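You operate a simulated robot arm through the tools that you are given. There is no shell and no other tool. Be economical: measure what you need, move in short steps, check, and stop when the job is done.

You run a simulated robot arm. Do the job below in one go: nothing can be reset, and whatever is moved stays where it is left.

JOB
Take the grey butyl block with the latest date from the wooden packing table and leave it on top of the blue grease tin. Take the card block and put it on the deck before the large panes. Put the can labelled "OIL" from the wooden packing table on the plate of the closing jig. Put one of the blue corner guards from the wooden packing table in the brown door seal carton. Put one of the yellow corner guards from the wooden packing table on top of the purple packing block. Take the tub marked "packing" from the wooden packing table and put it on top of the black chain oil tin. Put the blue tin from the wooden packing table on the deck between the straps. Open the sample drawer. Do these in any order. Set down upright: grey butyl block, can, tub, blue tin.

Only the result counts: the job must be done as asked and must still hold three seconds after the hand-in. Knocking over, shifting, dropping, spilling or breaking anything else fails it. Lids that push on must go on centred and level and be pressed home; caps that screw on are set level and turned clockwise until they are tight.

ROBOT AND FRAMES
A 7-joint arm with a vacuum gripper on a trunk, on a base that drives. Base frame: it is fixed to the floor where the robot stands at the start and does not move with it; the origin is under the middle of the robot, x ahead of it, y to its left, z up; the surface under the hand at the start is at about z = 0.8. Lengths are in m, angles in rad, forces in N, time in s.
With the tool pointing down near the work surface it reaches from about 0.16 to 0.84 m from the robot's upright axis, wherever it stands. Its first joint turns from -2.897 to 2.897 rad. Places, roughly: black can, green can [0.5, -0.5, 0.75]; blue corner guard (6x4x4 cm) [0.8, -1, 0.8]; blue tin [0.75, -1.25, 0.75]; card block (8x8x5 cm) [0.4, -0.4, 0.8]; chain oil tin [0.5, 0.25, 0.75]; deck before the large panes [4.4, -0.3, 0.3]; deck between the straps [5.5, -0.2, 0.3]; door seal carton [0.5, -0.75, 0.75]; grease tin [0.5, 0.5, 0.75]; grey butyl block [0.5, -0.25, 0.75]; plate of the closing jig (33x24 cm) [1.18, -3.74, 0.84]; purple packing block [1, -3.75, 0.75]; sample drawer [7.4, -11.4, 0.8]; tub with the blue lid, tub with the green lid [0.5, 0.5, 0.75]; yellow corner guard (6x4x4 cm) [0.8, -1.1, 0.8]. Payload 1.88 kg.
Tool frame: the origin (TCP) lies in the middle of the cups' lips, and z points out of the cups. The gripper has 1 cup of 0.032 m across, covering 0.032 by 0.032 m (tool x, y); the bellows give 0.014 m. With the vacuum on, a cup seals on a smooth face that it is pressed against (1 to 4 N); it does not hold porous or soft things. The pull reaches 41 N.
Orientation is that of the tool frame in the base frame, as a unit quaternion [w, x, y, z]. With the cups facing straight down, the tool's x points along the base's -x, its y along +y and its z along -z.

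CONTROLS
- The arm moves only by the tool send_rows. Its argument "commands" is a list of rows, each a list of 6 numbers: the shift along the tool's x, y, z in units of 500 mm (1.0 is 500 mm), then the turn, a rotation vector about the tool's x, y, z in units of 60 degrees (1.0 is 60 degrees). In form: [[x, y, z, ax, ay, az], ...]. A call has 1 to 8 rows; each row is the pose to reach, as a shift and turn from the pose commanded when the call began, along the tool's axes at that moment. "vacuum" is the vacuum: 1 switches it on, 0 off, set as the call begins (left out, the last holds). A call with a number of a shift or a turn outside -1 to 1 is refused whole. Each row takes 0.2 s and may step no farther than 0.05 m and 0.15 rad from the row before; otherwise, or with a gripper value out of range, the whole call is refused. Where a pose cannot be reached the arm comes as near as it can. A force on the tool above 40 N (or 10 N above the force at the start of the call, whichever is more), or a blocked arm, ends the call early, and 0.2 s more pass. The pull builds up within a second once a cup has sealed. Time passes only in rows, and 0.2 s behind the last, so rows that repeat a pose give it time. The reply holds the time, the measured pose of the TCP, the force on the tool along the base axes and the pull of the vacuum, in the units named above and with some noise, with the torque about the TCP (base axes, N m) and any sound that the robot's microphone picked up.
- Cameras (640 x 400 px; columns grow to the right, rows downward): "scene" is now at [0.0166, 0.1577, 1.5357]; the picture's right is [-0.09, -1.00, 0.00], its down [-0.76, 0.07, -0.64] and it looks along [0.64, -0.06, -0.76] (base axes); focal length 233 px, centre (320, 200). "wrist" rides on the gripper at [0.082, 0.014, -0.216] in the tool frame; the picture's right is [-0.17, 0.99, 0.00], its down [-0.91, -0.15, -0.37] and it looks along [-0.37, -0.06, 0.93] (tool axes); focal length 243 px, centre (320, 200). There is no depth. A picture from a camera that has moved, and an enlarged one, comes with that camera's place and axes in the base frame and with its lens.
- grab_frame(camera): a new picture of that camera. It takes no simulated time.
- lift_body(by): slides the trunk up (or, below 0, down) by that many m; the arm and the scene camera ride with it, the base frame stays. It gives what a move gives, with no picture.
- roll_base(legs): drives the robot by 1 to 6 legs, each [ahead, left, turn to the left] in m, m and rad, along the robot's own axes; the way and the turn of a leg run together, so that a leg with both is an arc; at most 1.5 m and 3.142 rad a leg. The arm and the cameras ride along, it lands a little off, and it stops where it bumps. It gives what a move gives.
- head_to(pan, tilt): turns the head with the scene camera to pan (to the left, within 2.705 rad either way) and tilt (down, from -0.506 to 1.204), counted from straight ahead of the robot. It gives what a move gives.
- close_up(camera, box): a new picture of the part [left, top, right, bottom] of that camera's present view, enlarged. It takes no simulated time.
- close_job(): hands the job in; it is judged then, once.

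Work in short steps. Places have to be worked out from the pictures, the camera data and where the tool is seen: move nearer, look again, correct. Check each grasp and each placing, and mend what went wrong. You have 217 turns and 218 pictures in all, those below and enlarged ones among them. Switch the vacuum off and draw the arm clear of the work before you hand the job in, unless the task says otherwise; then end with one line.

The tools are called after "Emit:" by a JSON object that holds its "method" and its "body". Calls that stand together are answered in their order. send_rows: Moves the arm, as the interface text tells. Its arguments: {"type":"object","properties":{"commands":{"type":"array","items":{"type":"array","items":{"type":"number"}}},"vacuum":{"type":"number"}},"required":["commands"]} The other tools are called the same way: lift_body (by) slides the trunk up or down; roll_base (legs) drives the base; head_to (pan, tilt) turns the head that bears the scene camera; grab_frame (camera) takes a picture; close_up (camera, box) takes an enlarged picture of a part of a camera's view; close_job () hands the job in.

At the start:

```text
clock: 0.0
position: [0.4827, -0.2942, 1.1051]
tcp_rot: [0.0, 0.0, 1.0, 0.0]
contact_force: [-0.6, -0.4, -1.1]
ft_torque: [0.03, 0.0, -0.01]
pull: 0.0
trunk travel left (down, up): [-0.5, 0.09]
robot x, y, heading: [-0.0014, 0.0004, -0.0]
head pan, tilt: [-0.089, 0.869]
```

scene: 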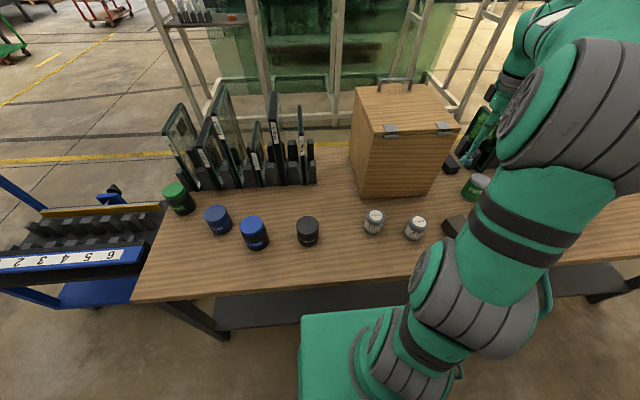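
wrist: 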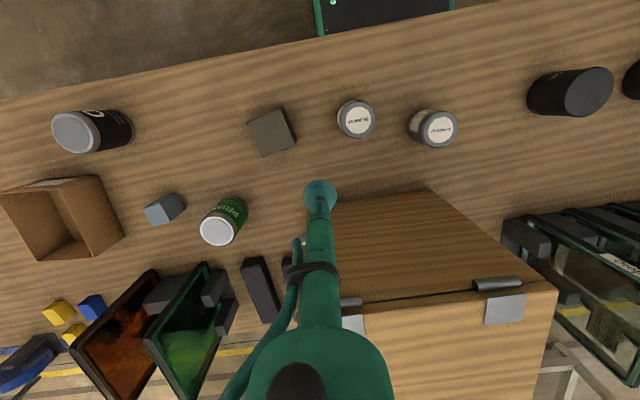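

I look closely at the labels in the wrist view and the scene view first.

Emit:
{"method": "close_up", "body": {"camera": "wrist", "box": [320, 80, 480, 180]}}

Emit:
{"method": "close_up", "body": {"camera": "wrist", "box": [0, 90, 320, 290]}}

Emit:
{"method": "close_up", "body": {"camera": "scene", "box": [150, 160, 470, 260]}}

```text
4.00 times, centred on (400, 130) of wrist
camera zoom: at [0.3987, -0.2808, 1.3201], right [0.17, 0.99, 0.0], down [0.91, -0.15, 0.37], along [0.37, -0.06, -0.93], focal length 970 px, centre (0, 480)
```

zoom: 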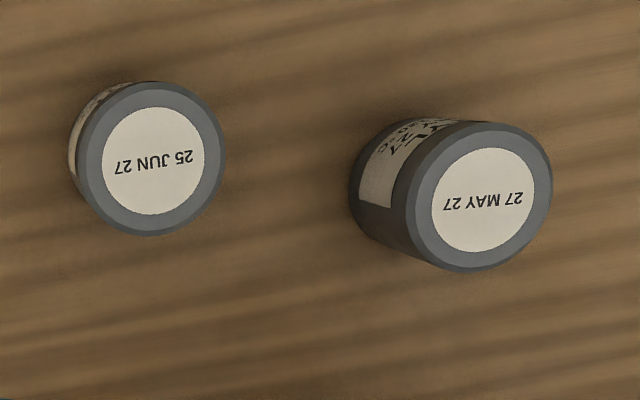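

```text
2.00 times, centred on (160, 190) of wrist
camera zoom: at [0.3987, -0.2808, 1.3201], right [0.17, 0.99, 0.0], down [0.91, -0.15, 0.37], along [0.37, -0.06, -0.93], focal length 485 px, centre (640, 220)
```

zoom: 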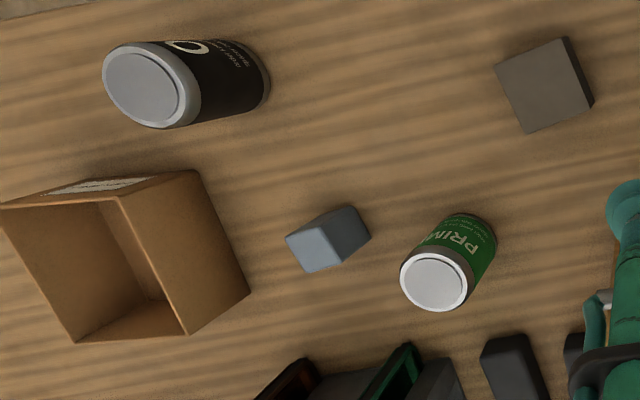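

```text
2.00 times, centred on (310, 210) of scene
camera zoom: at [0.0166, 0.1577, 1.5357], right [-0.09, -1.0, 0.0], down [-0.76, 0.07, -0.64], along [0.64, -0.06, -0.76], focal length 466 px, centre (340, 180)
```

zoom: 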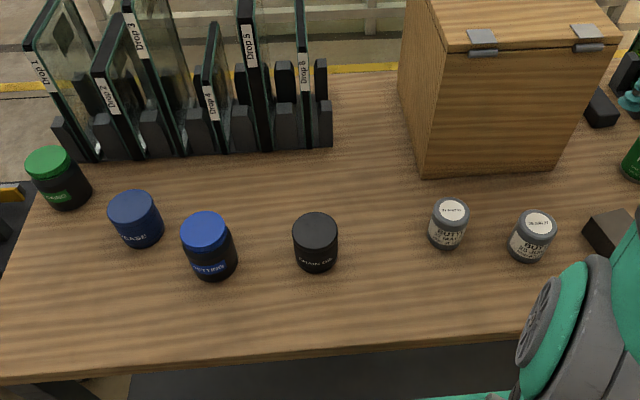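

The June 27 butyl block is the later one. I read the tub labels enlarged and look to the right side of the table.

Emit:
{"method": "close_up", "body": {"camera": "scene", "box": [160, 175, 240, 225]}}

Emit:
{"method": "close_up", "body": {"camera": "scene", "box": [230, 205, 330, 267]}}

Emit:
{"method": "head_to", "body": {"pan": -0.9, "tilt": 0.6}}

Emit:
{"method": "grab_frame", "body": {"camera": "scene"}}

```text
8.00 times, centred on (200, 200) of scene
camera zoom: at [0.0166, 0.1577, 1.5357], right [-0.09, -1.0, 0.0], down [-0.76, 0.07, -0.64], along [0.64, -0.06, -0.76], focal length 1866 px, centre (1280, 200)
```

zoom: 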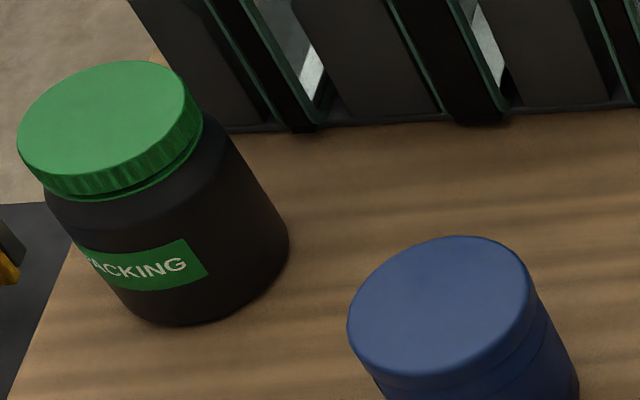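

```text
6.40 times, centred on (280, 236) of scene
camera zoom: at [0.0166, 0.1577, 1.5357], right [-0.09, -1.0, 0.0], down [-0.76, 0.07, -0.64], along [0.64, -0.06, -0.76], focal length 1492 px, centre (576, -30)
```

zoom: 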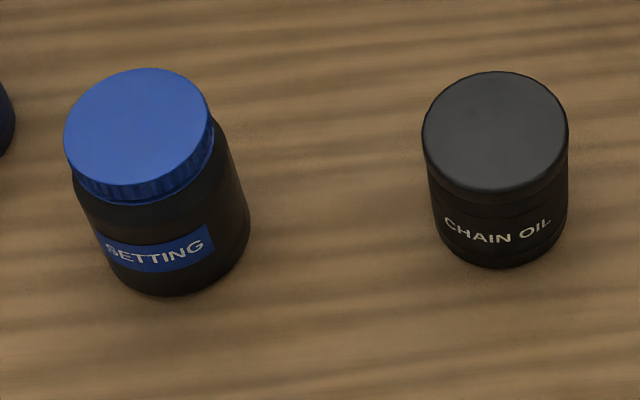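

```text
clock: 1.1
position: [0.4816, -0.2941, 1.1039]
tcp_rot: [-0.001, 0.0, 1.0, -0.001]
contact_force: [1.2, 0.3, 0.2]
ft_torque: [0.0, 0.03, -0.01]
pull: 0.0
trunk travel left (down, up): [-0.5, 0.09]
robot x, y, heading: [-0.0012, -0.0031, 0.001]
head pan, tilt: [-0.901, 0.6]
```

```text
210 pictures are left
camera scene: at [-0.0053, 0.0954, 1.5581], right [-0.78, -0.62, 0.0], down [-0.35, 0.44, -0.82], along [0.51, -0.65, -0.57], focal length 233 px, centre (320, 200)
```

scene: 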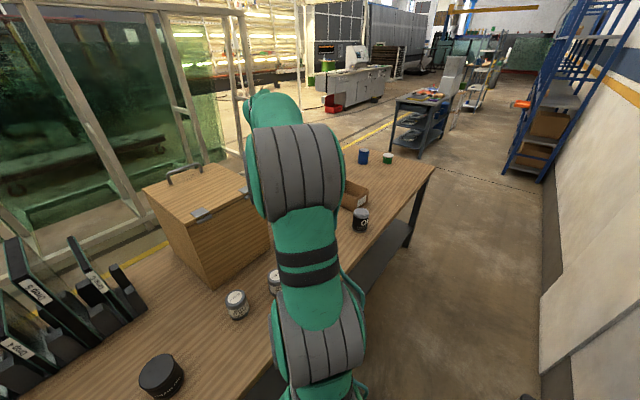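

The tub marked PACKING has the green lid. Triangulated, the JUN 27 block's top sits at about [0.439, -0.220, 0.88]; I move above it and look.

Emit:
{"method": "send_rows", "body": {"commands": [[0.02, 0.03, 0.07, 0, 0, 0], [0.04, 0.06, 0.14, 0, 0, 0], [0.06, 0.1, 0.21, 0, 0, 0], [0.075, 0.13, 0.26, 0, 0, 0], [0.085, 0.148, 0.3, 0, 0, 0], [0.085, 0.148, 0.3, 0, 0, 0]]}}

Emit:
{"method": "grab_frame", "body": {"camera": "wrist"}}

```text
clock: 2.5
position: [0.4389, -0.2208, 0.9546]
tcp_rot: [0.0, 0.0, 1.0, 0.0]
contact_force: [0.1, -0.3, -0.3]
ft_torque: [0.03, 0.02, -0.01]
pull: 0.0
trunk travel left (down, up): [-0.5, 0.09]
robot x, y, heading: [-0.0018, 0.0004, -0.0]
head pan, tilt: [-0.901, 0.6]
```

```text
209 pictures are left
camera wrist: at [0.3563, -0.2069, 1.1705], right [0.17, 0.99, 0.0], down [0.91, -0.15, 0.37], along [0.37, -0.06, -0.93], focal length 243 px, centre (320, 200)
```

wrist: 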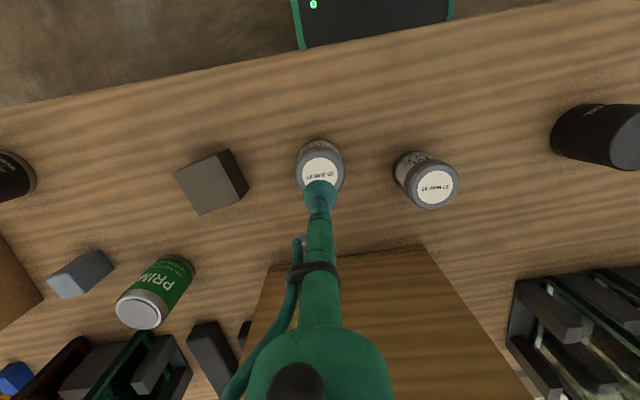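

The lid centre lies at about [0.436, -0.220]; I descend onto it with the vacuum on.

Emit:
{"method": "send_rows", "body": {"commands": [[0.004, 0.002, 0.07, 0, 0, 0], [0.006, 0.002, 0.12, 0, 0, 0], [0.006, 0.002, 0.14, 0, 0, 0], [0.006, 0.002, 0.152, 0, 0, 0], [0.006, 0.002, 0.158, 0, 0, 0]], "vacuum": 1}}

```text
clock: 3.7
position: [0.4363, -0.2203, 0.878]
tcp_rot: [0.002, -0.001, 1.0, -0.001]
contact_force: [-4.8, 0.3, 28.9]
ft_torque: [0.14, 0.13, -0.11]
pull: 40.5
trunk travel left (down, up): [-0.5, 0.09]
robot x, y, heading: [-0.0045, -0.0013, 0.0]
head pan, tilt: [-0.901, 0.6]
```

Sealed at 40 N. I lift the block and check it hangs.

Emit:
{"method": "send_rows", "body": {"commands": [[0, 0, -0.04, 0, 0, 0], [0, 0, -0.14, 0, 0, 0], [0, 0, -0.24, 0, 0, 0], [0, 0, -0.34, 0, 0, 0], [0, 0.09, -0.38, 0, 0, 0], [0, 0.18, -0.4, 0, 0, 0], [0, 0.27, -0.4, 0, 0, 0], [0, 0.36, -0.4, 0, 0, 0]]}}

Emit:
{"method": "head_to", "body": {"pan": 0.3, "tilt": 0.8}}

Emit:
{"method": "grab_frame", "body": {"camera": "scene"}}

Emit:
{"method": "grab_frame", "body": {"camera": "wrist"}}

```text
clock: 5.5
position: [0.4362, -0.0372, 1.0754]
tcp_rot: [-0.001, 0.001, 1.0, 0.0]
contact_force: [0.3, -0.5, -3.5]
ft_torque: [0.04, 0.05, 0.0]
pull: 40.8
trunk travel left (down, up): [-0.5, 0.09]
robot x, y, heading: [-0.0012, 0.0044, 0.003]
head pan, tilt: [-0.901, 0.6]
```

```text
clock: 6.9
position: [0.4369, -0.0393, 1.0742]
tcp_rot: [0.0, 0.0, 1.0, 0.0]
contact_force: [0.5, -1.1, -3.7]
ft_torque: [0.03, 0.0, -0.01]
pull: 41.0
trunk travel left (down, up): [-0.5, 0.09]
robot x, y, heading: [0.0059, -0.0014, 0.003]
head pan, tilt: [0.3, 0.799]
```

```text
208 pictures are left
camera scene: at [0.0168, 0.1885, 1.5412], right [0.29, -0.96, 0.0], down [-0.69, -0.21, -0.7], along [0.67, 0.21, -0.72], focal length 233 px, centre (320, 200)
```

scene: 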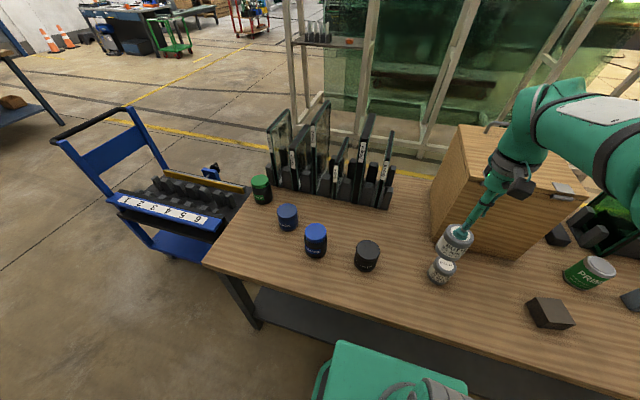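

```text
207 pictures are left
camera wrist: at [0.3531, -0.0256, 1.2907], right [0.17, 0.99, 0.0], down [0.91, -0.15, 0.37], along [0.37, -0.06, -0.93], focal length 243 px, centre (320, 200)
```

wrist: 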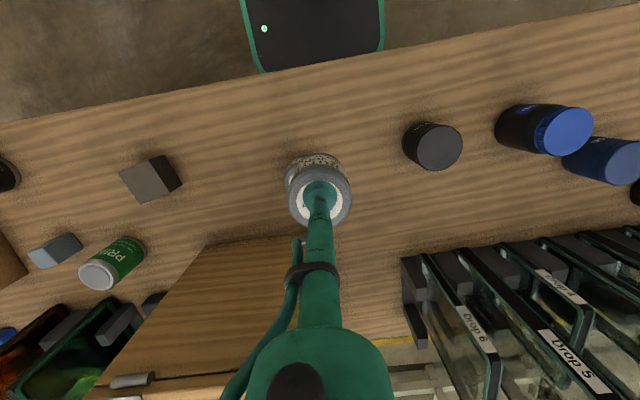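

The block hangs well. I carry it toward the grease tin and look again from above.

Emit:
{"method": "send_rows", "body": {"commands": [[-0.02, 0.09, 0, 0, 0, 0], [-0.04, 0.18, 0, 0, 0, 0], [-0.06, 0.27, 0, 0, 0, 0], [-0.08, 0.36, 0, 0, 0, 0], [-0.1, 0.45, 0, 0, 0, 0], [-0.12, 0.54, 0, 0, 0, 0], [-0.14, 0.63, 0, 0, 0, 0], [-0.16, 0.72, 0, 0, 0, 0]]}}

Emit:
{"method": "grab_frame", "body": {"camera": "wrist"}}

Emit:
{"method": "grab_frame", "body": {"camera": "scene"}}

```text
clock: 8.7
position: [0.517, 0.3221, 1.0752]
tcp_rot: [0.001, 0.0, 1.0, 0.0]
contact_force: [-0.2, -0.3, -2.9]
ft_torque: [0.02, 0.0, -0.02]
pull: 40.6
trunk travel left (down, up): [-0.5, 0.09]
robot x, y, heading: [-0.0018, -0.002, 0.003]
head pan, tilt: [0.3, 0.799]
```

```text
206 pictures are left
camera wrist: at [0.4335, 0.3352, 1.2916], right [0.17, 0.99, 0.0], down [0.91, -0.15, 0.37], along [0.37, -0.06, -0.93], focal length 243 px, centre (320, 200)
```

wrist: 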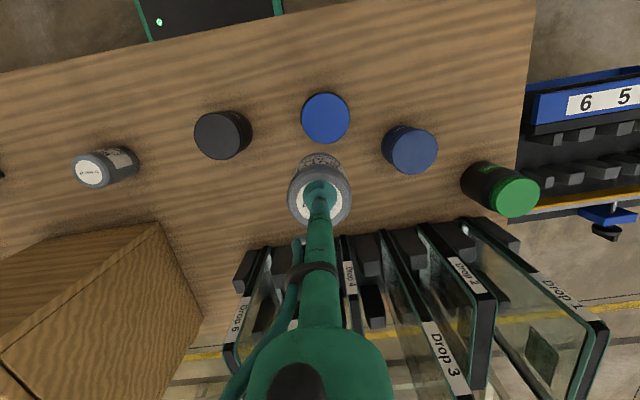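

```text
205 pictures are left
camera scene: at [0.017, 0.1887, 1.5412], right [0.3, -0.96, 0.0], down [-0.68, -0.21, -0.7], along [0.67, 0.21, -0.72], focal length 233 px, centre (320, 200)
```

scene: 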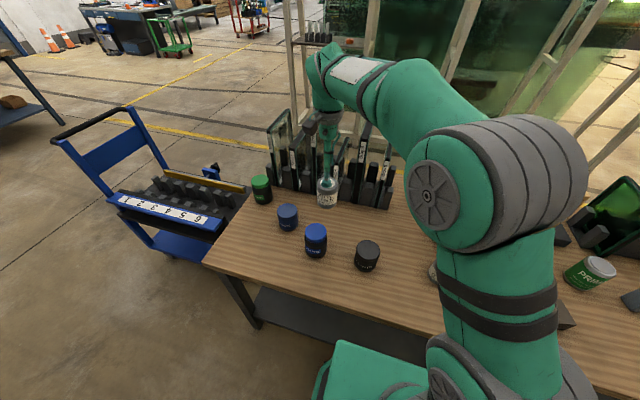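

The grease tin's lid is at about [0.544, 0.485, 0.866]. I move above it, stopping 5 cm short, and look.

Emit:
{"method": "send_rows", "body": {"commands": [[-0.013, 0.08, 0, 0, 0, 0], [-0.027, 0.16, 0, 0, 0, 0], [-0.04, 0.24, 0, 0, 0, 0], [-0.054, 0.326, 0, 0, 0, 0], [-0.054, 0.326, 0.08, 0, 0, 0], [-0.054, 0.326, 0.14, 0, 0, 0], [-0.054, 0.326, 0.17, 0, 0, 0], [-0.054, 0.326, 0.17, 0, 0, 0]]}}

Emit:
{"method": "grab_frame", "body": {"camera": "wrist"}}

Emit:
{"method": "close_up", "body": {"camera": "scene", "box": [240, 160, 340, 260]}}

```text
clock: 10.5
position: [0.5445, 0.4845, 0.9909]
tcp_rot: [0.001, 0.0, 1.0, -0.001]
contact_force: [0.3, -0.6, -2.7]
ft_torque: [0.01, 0.04, -0.03]
pull: 40.7
trunk travel left (down, up): [-0.5, 0.09]
robot x, y, heading: [0.0005, 0.0015, -0.001]
head pan, tilt: [0.3, 0.799]
```

```text
204 pictures are left
camera wrist: at [0.4608, 0.4977, 1.2061], right [0.17, 0.99, 0.0], down [0.91, -0.15, 0.37], along [0.37, -0.06, -0.93], focal length 243 px, centre (320, 200)
```

wrist: 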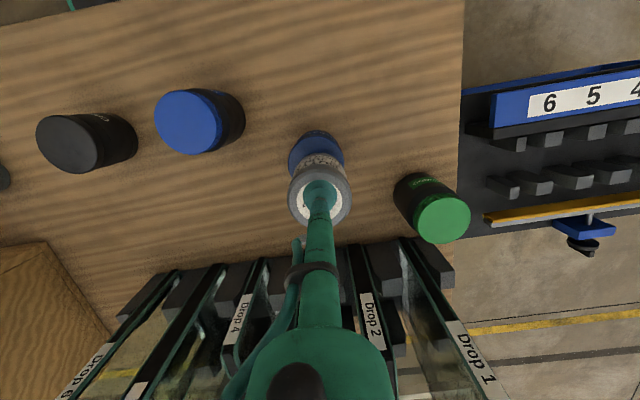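

```text
4.00 times, centred on (290, 210) of scene
camera zoom: at [0.0169, 0.1887, 1.5412], right [0.3, -0.96, 0.0], down [-0.68, -0.21, -0.7], along [0.67, 0.21, -0.72], focal length 933 px, centre (440, 160)
```

zoom: 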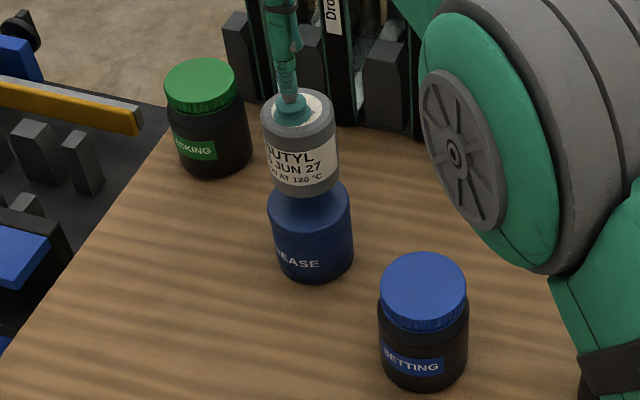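

I zoom in to see the alignment with the tin.

Emit:
{"method": "close_up", "body": {"camera": "wrist", "box": [270, 110, 370, 240]}}

```text
3.08 times, centred on (320, 175) of wrist
camera zoom: at [0.4608, 0.4977, 1.2061], right [0.17, 0.99, 0.0], down [0.91, -0.15, 0.37], along [0.37, -0.06, -0.93], focal length 746 px, centre (320, 277)
```

zoom: 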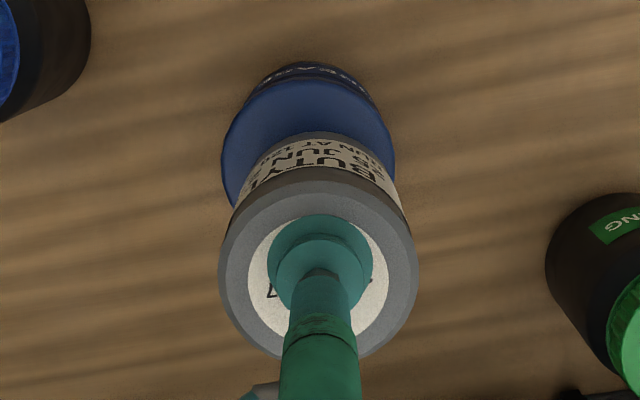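

The tin is about 5 mm nearer and 4 mm to the right of the block's axis. I correct and lower in fine steps until it touches.

Emit:
{"method": "send_rows", "body": {"commands": [[0.012, -0.008, 0.02, 0, 0, 0], [0.012, -0.008, 0.06, 0, 0, 0], [0.012, -0.008, 0.07, 0, 0, 0], [0.012, -0.008, 0.075, 0, 0, 0], [0.012, -0.008, 0.08, 0, 0, 0]]}}

```text
clock: 11.7
position: [0.5383, 0.4804, 0.9543]
tcp_rot: [0.004, 0.0, 1.0, 0.002]
contact_force: [1.9, 4.7, 32.1]
ft_torque: [-0.02, 0.02, -0.01]
pull: 41.5
trunk travel left (down, up): [-0.5, 0.09]
robot x, y, heading: [-0.0025, -0.0016, -0.003]
head pan, tilt: [0.3, 0.799]
```

Firm contact. I ease off a little with vacuum off, wait, then rise.

Emit:
{"method": "send_rows", "body": {"commands": [[0, 0, -0.006, 0, 0, 0], [0, 0, -0.006, 0, 0, 0], [0, 0, -0.006, 0, 0, 0], [0, 0, -0.006, 0, 0, 0], [0, 0, -0.014, 0, 0, 0], [0, 0, -0.05, 0, 0, 0], [0, 0, -0.15, 0, 0, 0], [0, 0, -0.25, 0, 0, 0]], "vacuum": 0}}

Emit:
{"method": "close_up", "body": {"camera": "scene", "box": [220, 150, 380, 290]}}

Emit:
{"method": "grab_frame", "body": {"camera": "wrist"}}

```text
clock: 13.5
position: [0.5365, 0.4794, 1.0757]
tcp_rot: [-0.001, 0.0, 1.0, -0.001]
contact_force: [0.0, -0.1, -0.6]
ft_torque: [-0.02, 0.01, -0.01]
pull: 0.0
trunk travel left (down, up): [-0.5, 0.09]
robot x, y, heading: [-0.0012, -0.0012, -0.003]
head pan, tilt: [0.3, 0.799]
```

```text
2.86 times, centred on (300, 220) of scene
camera zoom: at [0.0167, 0.1885, 1.5412], right [0.3, -0.96, 0.0], down [-0.68, -0.21, -0.7], along [0.67, 0.21, -0.72], focal length 666 px, centre (377, 143)
```

zoom: 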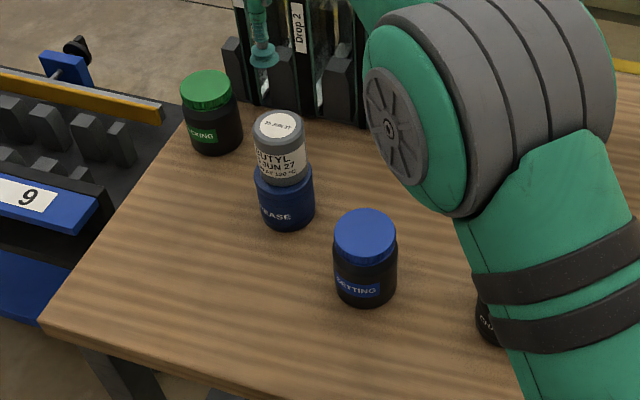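

```text
200 pictures are left
camera wrist: at [0.4544, 0.4934, 1.2908], right [0.17, 0.99, 0.0], down [0.91, -0.15, 0.37], along [0.37, -0.06, -0.93], focal length 243 px, centre (320, 200)
```

wrist: 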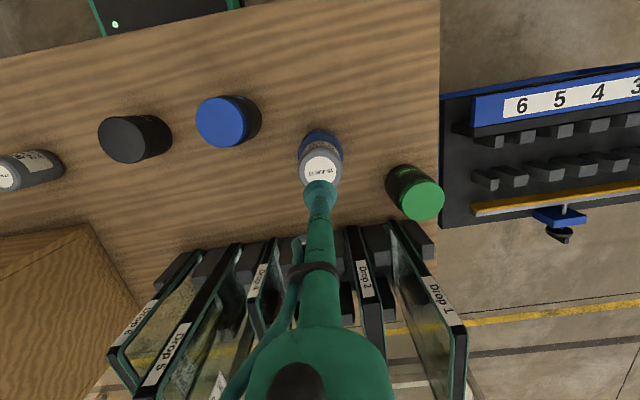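

The butyl block stands centred on the grease tin. Next the PACKING tub at about [0.63, 0.62, 0.93], a bit out of reach; I bring the arm back and up, then shift the base left.

Emit:
{"method": "send_rows", "body": {"commands": [[0.0, -0.03, -0.08, 0, 0, 0], [0.0, -0.08, -0.15, 0, 0, 0], [0.02, -0.16, -0.18, 0, 0, 0], [0.04, -0.25, -0.2, 0, 0, 0], [0.06, -0.34, -0.2, 0, 0, 0], [0.08, -0.43, -0.2, 0, 0, 0], [0.1, -0.52, -0.2, 0, 0, 0]]}}

Emit:
{"method": "roll_base", "body": {"legs": [[0, 0.25, 0]]}}

Emit:
{"method": "grab_frame", "body": {"camera": "scene"}}

Emit:
{"method": "grab_frame", "body": {"camera": "wrist"}}

```text
clock: 15.1
position: [0.4855, 0.2199, 1.1751]
tcp_rot: [0.0, 0.0, 1.0, 0.001]
contact_force: [0.2, 0.2, -0.5]
ft_torque: [-0.06, 0.01, -0.01]
pull: 0.1
trunk travel left (down, up): [-0.5, 0.09]
robot x, y, heading: [-0.0004, -0.0023, -0.004]
head pan, tilt: [0.3, 0.799]
```

```text
clock: 17.0
position: [0.4856, 0.4706, 1.1752]
tcp_rot: [0.0, 0.0, 1.0, 0.0]
contact_force: [0.4, -0.3, 0.5]
ft_torque: [0.02, 0.0, -0.02]
pull: 0.1
trunk travel left (down, up): [-0.5, 0.09]
robot x, y, heading: [-0.0012, 0.2497, 0.006]
head pan, tilt: [0.3, 0.799]
```

```text
199 pictures are left
camera scene: at [0.0168, 0.438, 1.5412], right [0.3, -0.96, 0.0], down [-0.68, -0.21, -0.7], along [0.67, 0.21, -0.72], focal length 233 px, centre (320, 200)
```

scene: 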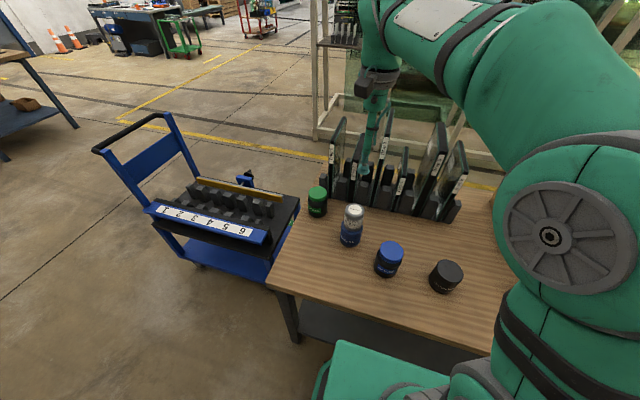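

```text
198 pictures are left
camera wrist: at [0.4031, 0.4832, 1.3912], right [0.17, 0.99, 0.0], down [0.91, -0.15, 0.37], along [0.37, -0.06, -0.93], focal length 243 px, centre (320, 200)
```

wrist: 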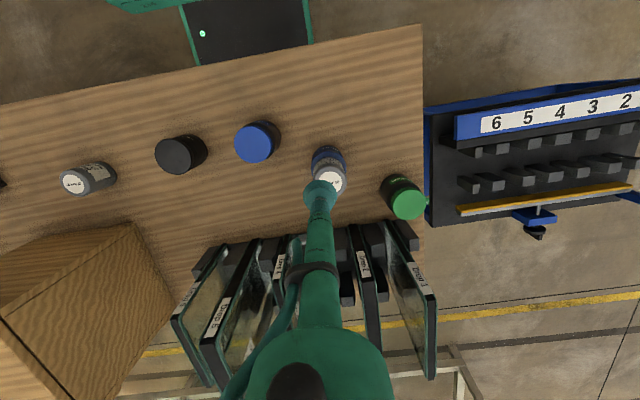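

I move above the tub and look at it.

Emit:
{"method": "send_rows", "body": {"commands": [[-0.06, 0.06, 0, 0, 0, 0], [-0.12, 0.12, 0, 0, 0, 0], [-0.18, 0.18, 0, 0, 0, 0], [-0.23, 0.24, 0, 0, 0, 0], [-0.28, 0.3, 0.05, 0, 0, 0], [-0.28, 0.3, 0.14, 0, 0, 0], [-0.28, 0.3, 0.24, 0, 0, 0]]}}

Emit:
{"method": "grab_frame", "body": {"camera": "wrist"}}

Emit:
{"method": "close_up", "body": {"camera": "scene", "box": [260, 140, 420, 280]}}

```text
clock: 18.8
position: [0.6434, 0.6315, 1.1338]
tcp_rot: [0.043, 0.0, 0.999, 0.028]
contact_force: [-0.9, -0.6, 0.5]
ft_torque: [0.08, -0.18, -0.01]
pull: 0.0
out of reach, approached as far as the arm can: row 6, 7
trunk travel left (down, up): [-0.5, 0.09]
robot x, y, heading: [0.0021, 0.2487, 0.001]
head pan, tilt: [0.3, 0.799]
stopped in row 7: the arm was blocked; the commanded pose is now the measured one
```

```text
197 pictures are left
camera wrist: at [0.5422, 0.6332, 1.3427], right [0.16, 0.98, 0.07], down [0.88, -0.18, 0.44], along [0.45, -0.01, -0.89], focal length 243 px, centre (320, 200)
```

wrist: 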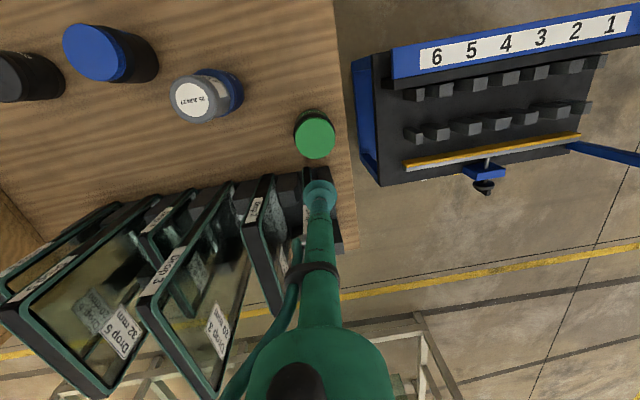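

```text
2.86 times, centred on (340, 210) of scene
camera zoom: at [0.0144, 0.4365, 1.5416], right [0.3, -0.96, 0.0], down [-0.68, -0.21, -0.7], along [0.67, 0.21, -0.72], focal length 666 px, centre (263, 171)
```

zoom: 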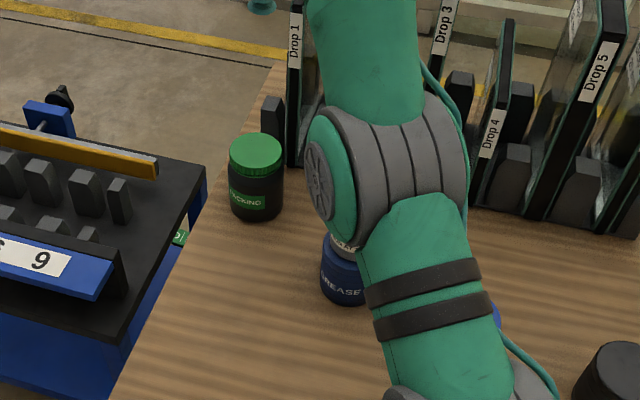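

The arm stalled near its limit. I back off, then bring the base further left so that the tub is straight ahead.

Emit:
{"method": "send_rows", "body": {"commands": [[0.03, -0.03, -0.05, 0, 0, 0], [0.1, -0.05, -0.1, 0, 0, 0], [0.18, -0.08, -0.13, 0, 0, 0], [0.26, -0.12, -0.15, 0, 0, 0], [0.34, -0.16, -0.15, 0, 0, 0], [0.38, -0.22, -0.15, 0, 0, 0], [0.38, -0.3, -0.15, 0, 0, 0], [0.38, -0.38, -0.15, 0, 0, 0]]}}

Emit:
{"method": "grab_frame", "body": {"camera": "scene"}}

```text
clock: 20.6
position: [0.4535, 0.441, 1.1668]
tcp_rot: [0.026, -0.001, 0.999, 0.02]
contact_force: [-1.2, -0.8, 1.1]
ft_torque: [0.12, -0.33, 0.01]
pull: 0.1
out of reach, approached as far as the arm can: row 1, 2
trunk travel left (down, up): [-0.5, 0.09]
robot x, y, heading: [0.0014, 0.2497, -0.004]
head pan, tilt: [0.3, 0.799]
```

```text
195 pictures are left
camera scene: at [0.0167, 0.4381, 1.5413], right [0.3, -0.96, 0.0], down [-0.68, -0.21, -0.7], along [0.67, 0.21, -0.72], focal length 233 px, centre (320, 200)
```

scene: 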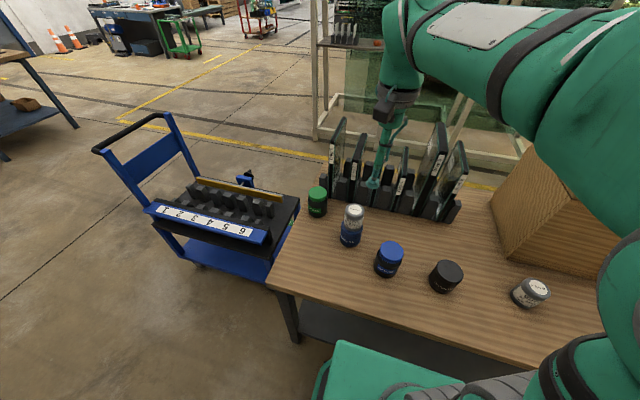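

The tool picked up a slight tilt; I undo it, then shift the base left another 0.25 m.

Emit:
{"method": "send_rows", "body": {"commands": [[0.0, -0.06, 0, 0.019, 0.025, 0], [0.0, -0.12, -0.02, 0.038, 0.05, 0], [0.0, -0.18, -0.02, 0.038, 0.05, 0], [0.0, -0.22, -0.02, 0.038, 0.05, 0]]}}

Emit:
{"method": "roll_base", "body": {"legs": [[0, 0.25, 0]]}}

Emit:
{"method": "grab_frame", "body": {"camera": "wrist"}}

```text
clock: 21.6
position: [0.4502, 0.3304, 1.1831]
tcp_rot: [0.013, 0.001, 1.0, 0.005]
contact_force: [0.6, -0.4, 0.3]
ft_torque: [-0.02, 0.03, -0.01]
pull: 0.0
trunk travel left (down, up): [-0.5, 0.09]
robot x, y, heading: [-0.0019, 0.2509, -0.001]
head pan, tilt: [0.3, 0.799]
```

```text
clock: 23.4
position: [0.451, 0.5771, 1.184]
tcp_rot: [0.012, 0.002, 1.0, 0.006]
contact_force: [0.8, 0.4, -0.7]
ft_torque: [0.01, -0.02, -0.01]
pull: 0.0
trunk travel left (down, up): [-0.5, 0.09]
robot x, y, heading: [0.0014, 0.4963, -0.006]
head pan, tilt: [0.3, 0.799]
```

```text
194 pictures are left
camera wrist: at [0.3626, 0.5885, 1.3969], right [0.17, 0.99, 0.01], down [0.9, -0.16, 0.39], along [0.39, -0.05, -0.92], focal length 243 px, centre (320, 200)
```

wrist: 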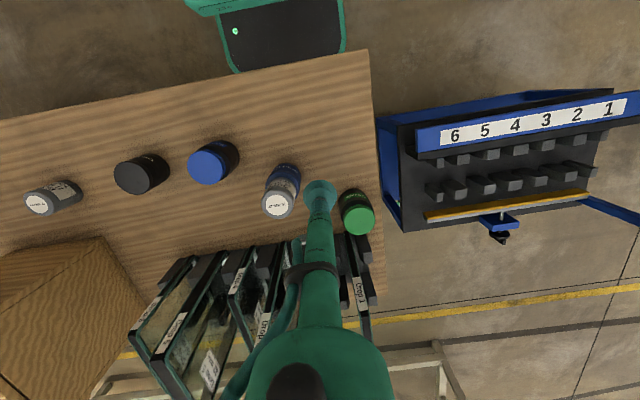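

I move over the tub from this new stand, straightening the tool.

Emit:
{"method": "send_rows", "body": {"commands": [[-0.08, 0.02, 0, 0.011, 0.023, 0], [-0.16, 0.04, 0, 0.011, 0.023, 0], [-0.24, 0.06, 0, 0.011, 0.023, 0], [-0.3, 0.075, 0.05, 0.011, 0.023, 0], [-0.34, 0.086, 0.1, 0.011, 0.023, 0], [-0.34, 0.086, 0.18, 0.011, 0.023, 0], [-0.34, 0.086, 0.24, 0.011, 0.023, 0]]}}

Emit:
{"method": "grab_frame", "body": {"camera": "wrist"}}

Emit:
{"method": "grab_frame", "body": {"camera": "scene"}}

```text
clock: 25.0
position: [0.6239, 0.6211, 1.067]
tcp_rot: [0.0, 0.002, 1.0, -0.001]
contact_force: [0.1, 0.8, -0.6]
ft_torque: [-0.01, -0.02, 0.02]
pull: 0.0
trunk travel left (down, up): [-0.5, 0.09]
robot x, y, heading: [0.0012, 0.4984, -0.008]
head pan, tilt: [0.3, 0.799]
```

```text
193 pictures are left
camera wrist: at [0.5409, 0.6348, 1.2834], right [0.17, 0.99, 0.0], down [0.91, -0.16, 0.37], along [0.37, -0.06, -0.93], focal length 243 px, centre (320, 200)
```

wrist: 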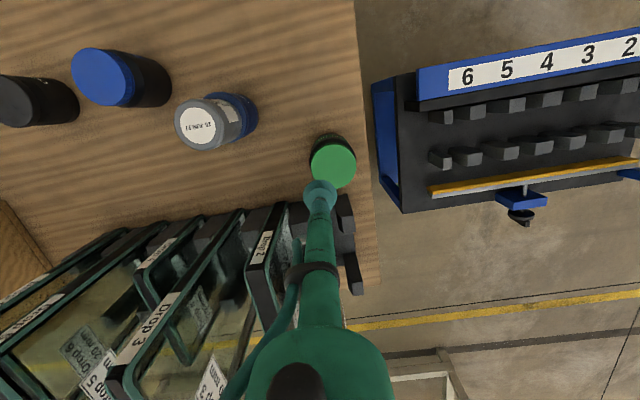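

```text
192 pictures are left
camera scene: at [0.018, 0.6877, 1.5413], right [0.29, -0.96, 0.0], down [-0.69, -0.21, -0.7], along [0.67, 0.2, -0.72], focal length 233 px, centre (320, 200)
```

scene: 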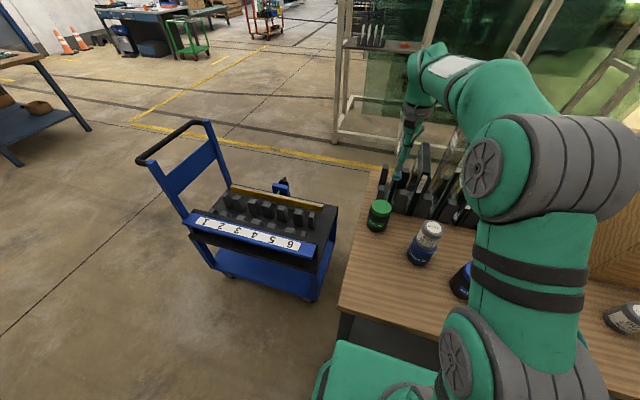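

The lid centre is at about [0.625, 0.642, 0.924]. I align and descend, fine at the end, with vacuum on.

Emit:
{"method": "send_rows", "body": {"commands": [[-0.002, 0.042, 0.05, 0, 0, 0], [-0.002, 0.042, 0.14, 0, 0, 0], [-0.002, 0.042, 0.23, 0, 0, 0], [-0.002, 0.042, 0.27, 0, 0, 0], [-0.002, 0.042, 0.28, 0, 0, 0], [-0.002, 0.042, 0.288, 0, 0, 0], [-0.002, 0.042, 0.294, 0, 0, 0]], "vacuum": 1}}

Emit:
{"method": "grab_frame", "body": {"camera": "wrist"}}

```text
clock: 26.6
position: [0.6256, 0.6417, 0.9204]
tcp_rot: [0.0, 0.003, 1.0, -0.001]
contact_force: [-0.6, 1.2, 0.4]
ft_torque: [-0.02, -0.01, 0.01]
pull: 0.0
trunk travel left (down, up): [-0.5, 0.09]
robot x, y, heading: [0.0016, 0.4986, -0.005]
head pan, tilt: [0.3, 0.799]
```

```text
191 pictures are left
camera wrist: at [0.542, 0.6551, 1.1362], right [0.17, 0.99, 0.0], down [0.91, -0.16, 0.37], along [0.37, -0.06, -0.93], focal length 243 px, centre (320, 200)
```

wrist: 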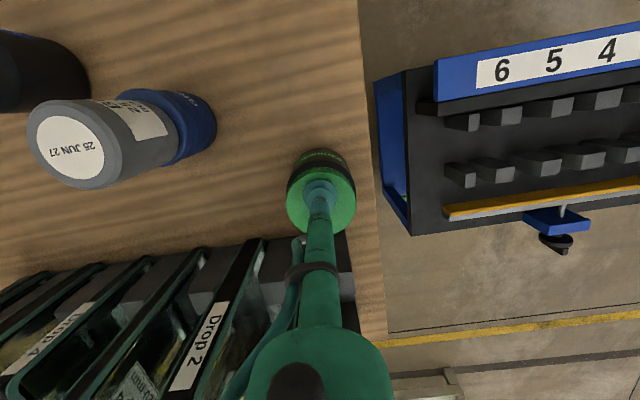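

Centred, not yet in contact. I go down in 3 mm steps.

Emit:
{"method": "send_rows", "body": {"commands": [[0, 0, 0.006, 0, 0, 0], [0, 0, 0.012, 0, 0, 0], [0, 0, 0.018, 0, 0, 0], [0, 0, 0.024, 0, 0, 0], [0, 0, 0.03, 0, 0, 0]]}}

```text
clock: 27.8
position: [0.6239, 0.6414, 0.91]
tcp_rot: [0.002, 0.002, 1.0, -0.001]
contact_force: [-11.0, -0.1, 28.3]
ft_torque: [-0.01, 0.11, -0.04]
pull: 40.8
trunk travel left (down, up): [-0.5, 0.09]
robot x, y, heading: [-0.0023, 0.4958, 0.001]
head pan, tilt: [0.3, 0.799]
```

Sealed on the lid. I lift straight up and check that the whole tub comes along.

Emit:
{"method": "send_rows", "body": {"commands": [[0, 0, -0.04, 0, 0, 0], [0, 0, -0.12, 0, 0, 0], [0, 0, -0.21, 0, 0, 0], [0, 0, -0.3, 0, 0, 0], [0, 0, -0.39, 0, 0, 0], [0, 0, -0.48, 0, 0, 0], [0.05, -0.05, -0.52, 0, 0, 0]]}}

Emit:
{"method": "grab_frame", "body": {"camera": "wrist"}}

Emit:
{"method": "grab_frame", "body": {"camera": "scene"}}

```text
clock: 29.4
position: [0.6006, 0.6171, 1.1666]
tcp_rot: [-0.001, 0.002, 1.0, -0.001]
contact_force: [0.2, 0.0, -2.7]
ft_torque: [0.02, 0.28, -0.1]
pull: 40.8
trunk travel left (down, up): [-0.5, 0.09]
robot x, y, heading: [0.0015, 0.4982, -0.003]
head pan, tilt: [0.3, 0.799]
```

```text
190 pictures are left
camera wrist: at [0.5171, 0.6307, 1.3813], right [0.17, 0.99, 0.0], down [0.91, -0.16, 0.37], along [0.37, -0.07, -0.93], focal length 243 px, centre (320, 200)
```

wrist: 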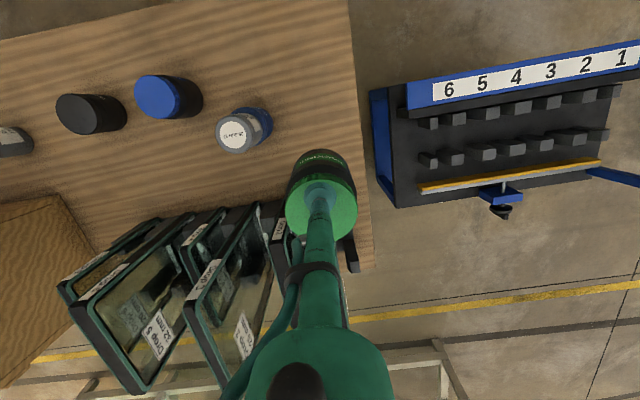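

```text
189 pictures are left
camera scene: at [0.0179, 0.6878, 1.5412], right [0.29, -0.96, 0.0], down [-0.69, -0.21, -0.7], along [0.67, 0.2, -0.72], focal length 233 px, centre (320, 200)
```

scene: 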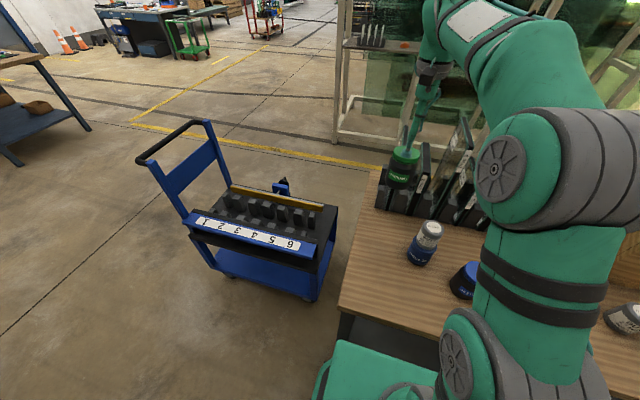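

The tub hangs. I carry it toward the chain oil tin, well above the other items.

Emit:
{"method": "send_rows", "body": {"commands": [[0.033, -0.092, 0, 0, 0, 0], [0.066, -0.184, 0, 0, 0, 0], [0.099, -0.276, 0, 0, 0, 0], [0.132, -0.368, 0, 0, 0, 0], [0.165, -0.46, 0, 0, 0, 0], [0.198, -0.552, 0, 0, 0, 0], [0.231, -0.644, 0, 0, 0, 0], [0.26, -0.736, 0, 0, 0, 0]]}}

Emit:
{"method": "head_to", "body": {"pan": -0.3, "tilt": 0.8}}

Emit:
{"method": "grab_frame", "body": {"camera": "wrist"}}

Emit:
{"method": "grab_frame", "body": {"camera": "scene"}}

```text
clock: 31.2
position: [0.4676, 0.2484, 1.1648]
tcp_rot: [-0.001, 0.001, 1.0, -0.001]
contact_force: [0.5, 0.5, -2.6]
ft_torque: [0.02, 0.26, -0.03]
pull: 40.7
trunk travel left (down, up): [-0.5, 0.09]
robot x, y, heading: [0.0009, 0.5003, -0.005]
head pan, tilt: [0.3, 0.799]
```

```text
clock: 32.2
position: [0.468, 0.249, 1.166]
tcp_rot: [0.001, 0.003, 1.0, -0.001]
contact_force: [-0.6, 0.2, -2.4]
ft_torque: [0.02, 0.27, -0.05]
pull: 40.9
trunk travel left (down, up): [-0.5, 0.09]
robot x, y, heading: [-0.0005, 0.4995, -0.002]
head pan, tilt: [-0.3, 0.799]
```

```text
188 pictures are left
camera wrist: at [0.3851, 0.263, 1.3816], right [0.17, 0.99, 0.0], down [0.91, -0.16, 0.37], along [0.37, -0.06, -0.93], focal length 243 px, centre (320, 200)
```

wrist: 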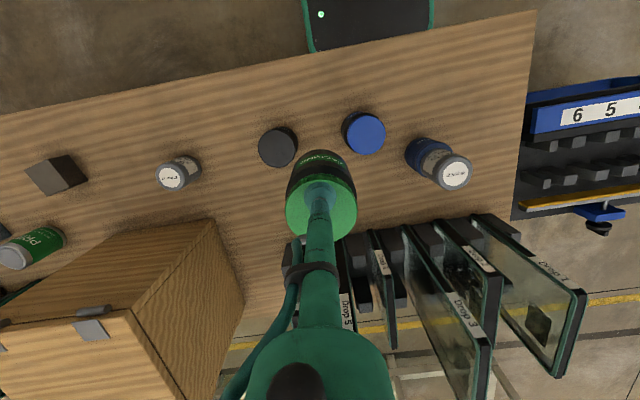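

```text
187 pictures are left
camera scene: at [0.0179, 0.64, 1.5412], right [-0.3, -0.95, 0.0], down [-0.68, 0.21, -0.7], along [0.67, -0.21, -0.72], focal length 233 px, centre (320, 200)
```

scene: 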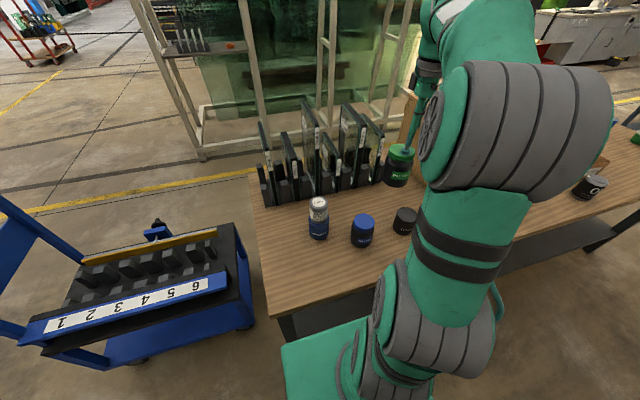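

Chain oil tin's top is at about [0.455, 0.169, 0.875]. I move over it with 4 cm clearance and look.

Emit:
{"method": "send_rows", "body": {"commands": [[0.013, -0.08, 0, 0, 0, 0], [0.026, -0.16, 0, 0, 0, 0], [0.026, -0.16, 0.09, 0, 0, 0], [0.026, -0.16, 0.18, 0, 0, 0], [0.026, -0.16, 0.26, 0, 0, 0], [0.026, -0.16, 0.26, 0, 0, 0]]}}

Emit:
{"method": "close_up", "body": {"camera": "wrist", "box": [240, 90, 400, 250]}}

Emit:
{"method": "close_up", "body": {"camera": "scene", "box": [340, 150, 440, 250]}}

```text
clock: 33.6
position: [0.4556, 0.1702, 1.0362]
tcp_rot: [0.001, 0.002, 1.0, -0.001]
contact_force: [0.1, 0.7, -1.7]
ft_torque: [0.04, 0.23, -0.03]
pull: 40.9
trunk travel left (down, up): [-0.5, 0.09]
robot x, y, heading: [-0.0015, 0.5012, -0.006]
head pan, tilt: [-0.3, 0.799]
```

```text
2.50 times, centred on (320, 170) of wrist
camera zoom: at [0.3722, 0.1833, 1.2522], right [0.17, 0.99, 0.0], down [0.91, -0.16, 0.37], along [0.37, -0.07, -0.93], focal length 606 px, centre (320, 275)
```

zoom: 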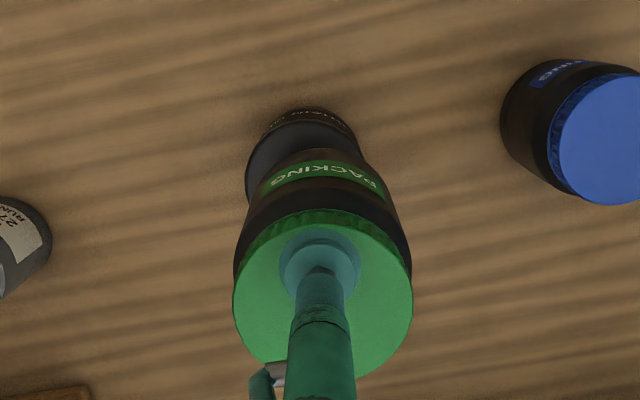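

```text
4.00 times, centred on (390, 200) of scene
camera zoom: at [0.018, 0.6398, 1.5413], right [-0.3, -0.95, 0.0], down [-0.68, 0.22, -0.7], along [0.67, -0.21, -0.72], focal length 933 px, centre (40, 200)
```

zoom: 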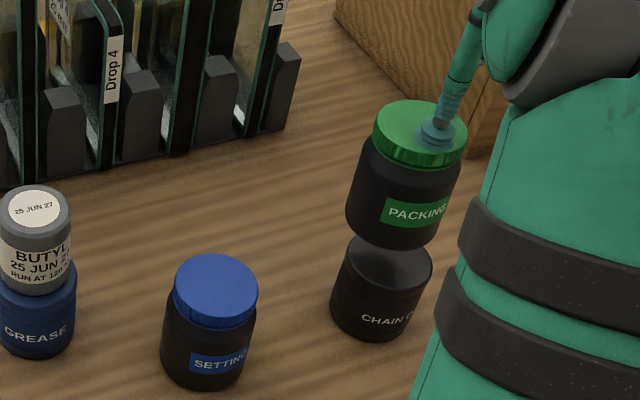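

Nearly aligned; I shift 4 mm in -y and lower in fine steps to contact.

Emit:
{"method": "send_rows", "body": {"commands": [[0, -0.008, 0.03, 0, 0, 0], [0, -0.008, 0.07, 0, 0, 0], [0, -0.008, 0.08, 0, 0, 0], [0, -0.008, 0.086, 0, 0, 0], [0, -0.008, 0.092, 0, 0, 0], [0, -0.008, 0.097, 0, 0, 0]]}}

```text
clock: 35.0
position: [0.4541, 0.1652, 0.9919]
tcp_rot: [0.003, 0.002, 1.0, -0.002]
contact_force: [-7.0, 1.6, 29.4]
ft_torque: [0.05, 0.08, -0.02]
pull: 40.8
trunk travel left (down, up): [-0.5, 0.09]
robot x, y, heading: [0.0019, 0.5022, -0.005]
head pan, tilt: [-0.3, 0.799]
```

Contact made. I check before the release.

Emit:
{"method": "close_up", "body": {"camera": "scene", "box": [340, 150, 440, 250]}}

Emit:
{"method": "close_up", "body": {"camera": "wrist", "box": [240, 90, 400, 250]}}

```text
4.00 times, centred on (390, 200) of scene
camera zoom: at [0.0156, 0.6412, 1.5415], right [-0.3, -0.95, 0.0], down [-0.68, 0.21, -0.7], along [0.67, -0.21, -0.72], focal length 933 px, centre (40, 200)
```

zoom: 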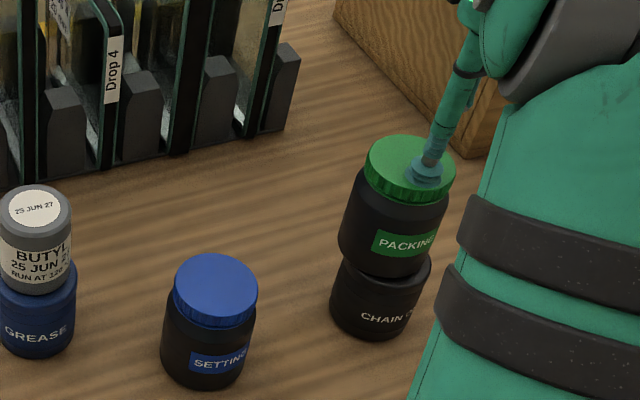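

```text
2.50 times, centred on (320, 170) of wrist
camera zoom: at [0.3702, 0.18, 1.2069], right [0.17, 0.99, 0.0], down [0.91, -0.16, 0.38], along [0.37, -0.07, -0.93], focal length 606 px, centre (320, 275)
```

zoom: 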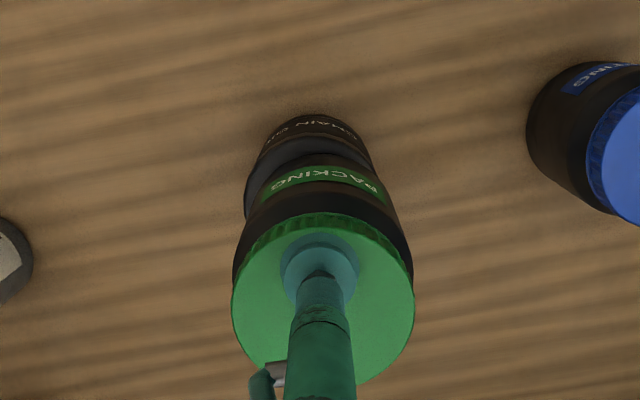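

I zoom in further to judge the overlap of the tub's base with the tin.

Emit:
{"method": "close_up", "body": {"camera": "wrist", "box": [290, 105, 350, 165]}}

Emit:
{"method": "close_up", "body": {"camera": "scene", "box": [415, 180, 455, 240]}}

Emit:
{"method": "close_up", "body": {"camera": "scene", "box": [410, 180, 460, 240]}}

```text
6.67 times, centred on (320, 135) of wrist
camera zoom: at [0.3702, 0.18, 1.2069], right [0.17, 0.99, 0.0], down [0.91, -0.16, 0.38], along [0.37, -0.07, -0.93], focal length 1618 px, centre (320, 633)
```

zoom: 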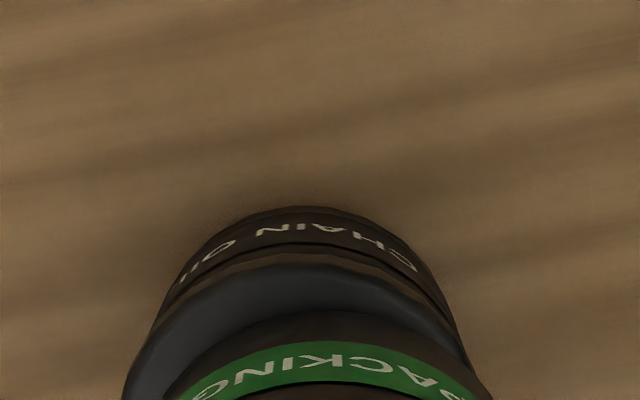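

```text
6.67 times, centred on (435, 210) of scene
camera zoom: at [0.0156, 0.6412, 1.5415], right [-0.3, -0.95, 0.0], down [-0.68, 0.21, -0.7], along [0.67, -0.21, -0.72], focal length 1555 px, centre (-447, 133)
```

zoom: 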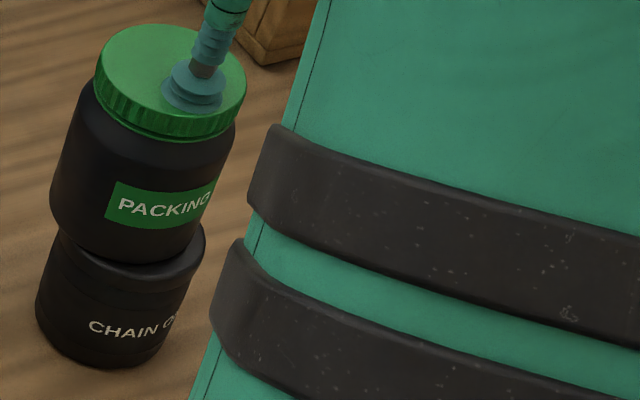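

```text
6.67 times, centred on (435, 210) of scene
camera zoom: at [0.0156, 0.6412, 1.5415], right [-0.3, -0.95, 0.0], down [-0.68, 0.21, -0.7], along [0.67, -0.21, -0.72], focal length 1555 px, centre (-447, 133)
```

zoom: 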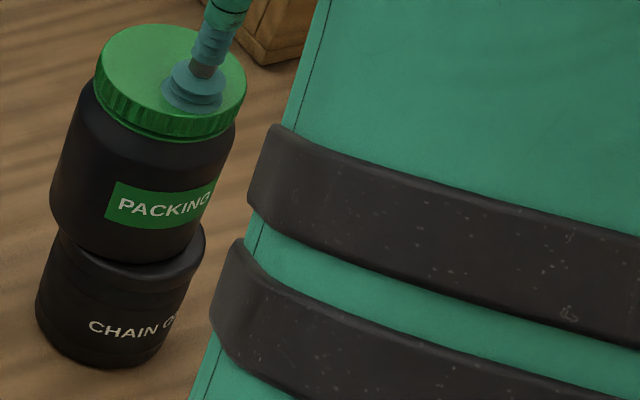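

The tub sits several mm too far in +x and +y. I lift slightly, shift (-7, -5) mm and set down again.

Emit:
{"method": "send_rows", "body": {"commands": [[0, 0, -0.01, 0, 0, 0], [0, 0, -0.024, 0, 0, 0], [0.014, -0.01, -0.024, 0, 0, 0], [0.014, -0.01, -0.024, 0, 0, 0], [0.014, -0.01, -0.01, 0, 0, 0], [0.014, -0.01, -0.004, 0, 0, 0], [0.014, -0.01, 0, 0, 0, 0]]}}

Emit:
{"method": "close_up", "body": {"camera": "wrist", "box": [290, 105, 350, 165]}}

Emit:
{"method": "close_up", "body": {"camera": "scene", "box": [410, 180, 460, 240]}}

```text
clock: 36.6
position: [0.4472, 0.1593, 0.9904]
tcp_rot: [0.001, 0.002, 1.0, -0.003]
contact_force: [-3.7, 0.2, 17.4]
ft_torque: [0.04, 0.07, -0.01]
pull: 40.4
trunk travel left (down, up): [-0.5, 0.09]
robot x, y, heading: [0.0024, 0.5007, -0.005]
head pan, tilt: [-0.3, 0.799]
```

```text
6.67 times, centred on (320, 135) of wrist
camera zoom: at [0.3633, 0.1747, 1.2062], right [0.17, 0.99, 0.0], down [0.91, -0.16, 0.38], along [0.37, -0.07, -0.93], focal length 1618 px, centre (320, 633)
```

zoom: 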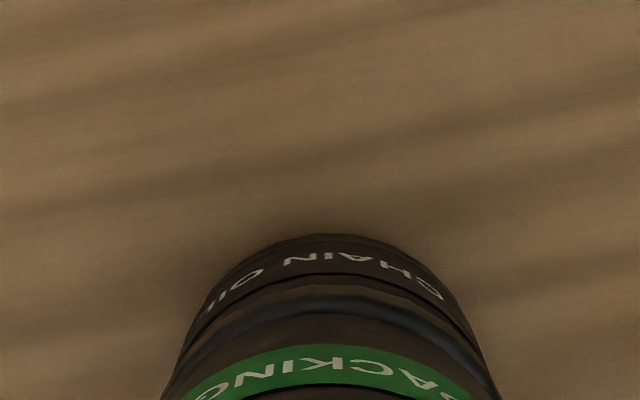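

```text
6.67 times, centred on (435, 210) of scene
camera zoom: at [0.0164, 0.6407, 1.5415], right [-0.3, -0.95, 0.0], down [-0.68, 0.21, -0.7], along [0.67, -0.21, -0.72], focal length 1555 px, centre (-447, 133)
```

zoom: 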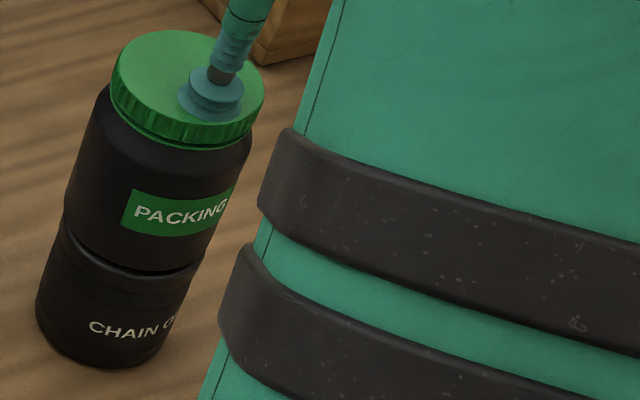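

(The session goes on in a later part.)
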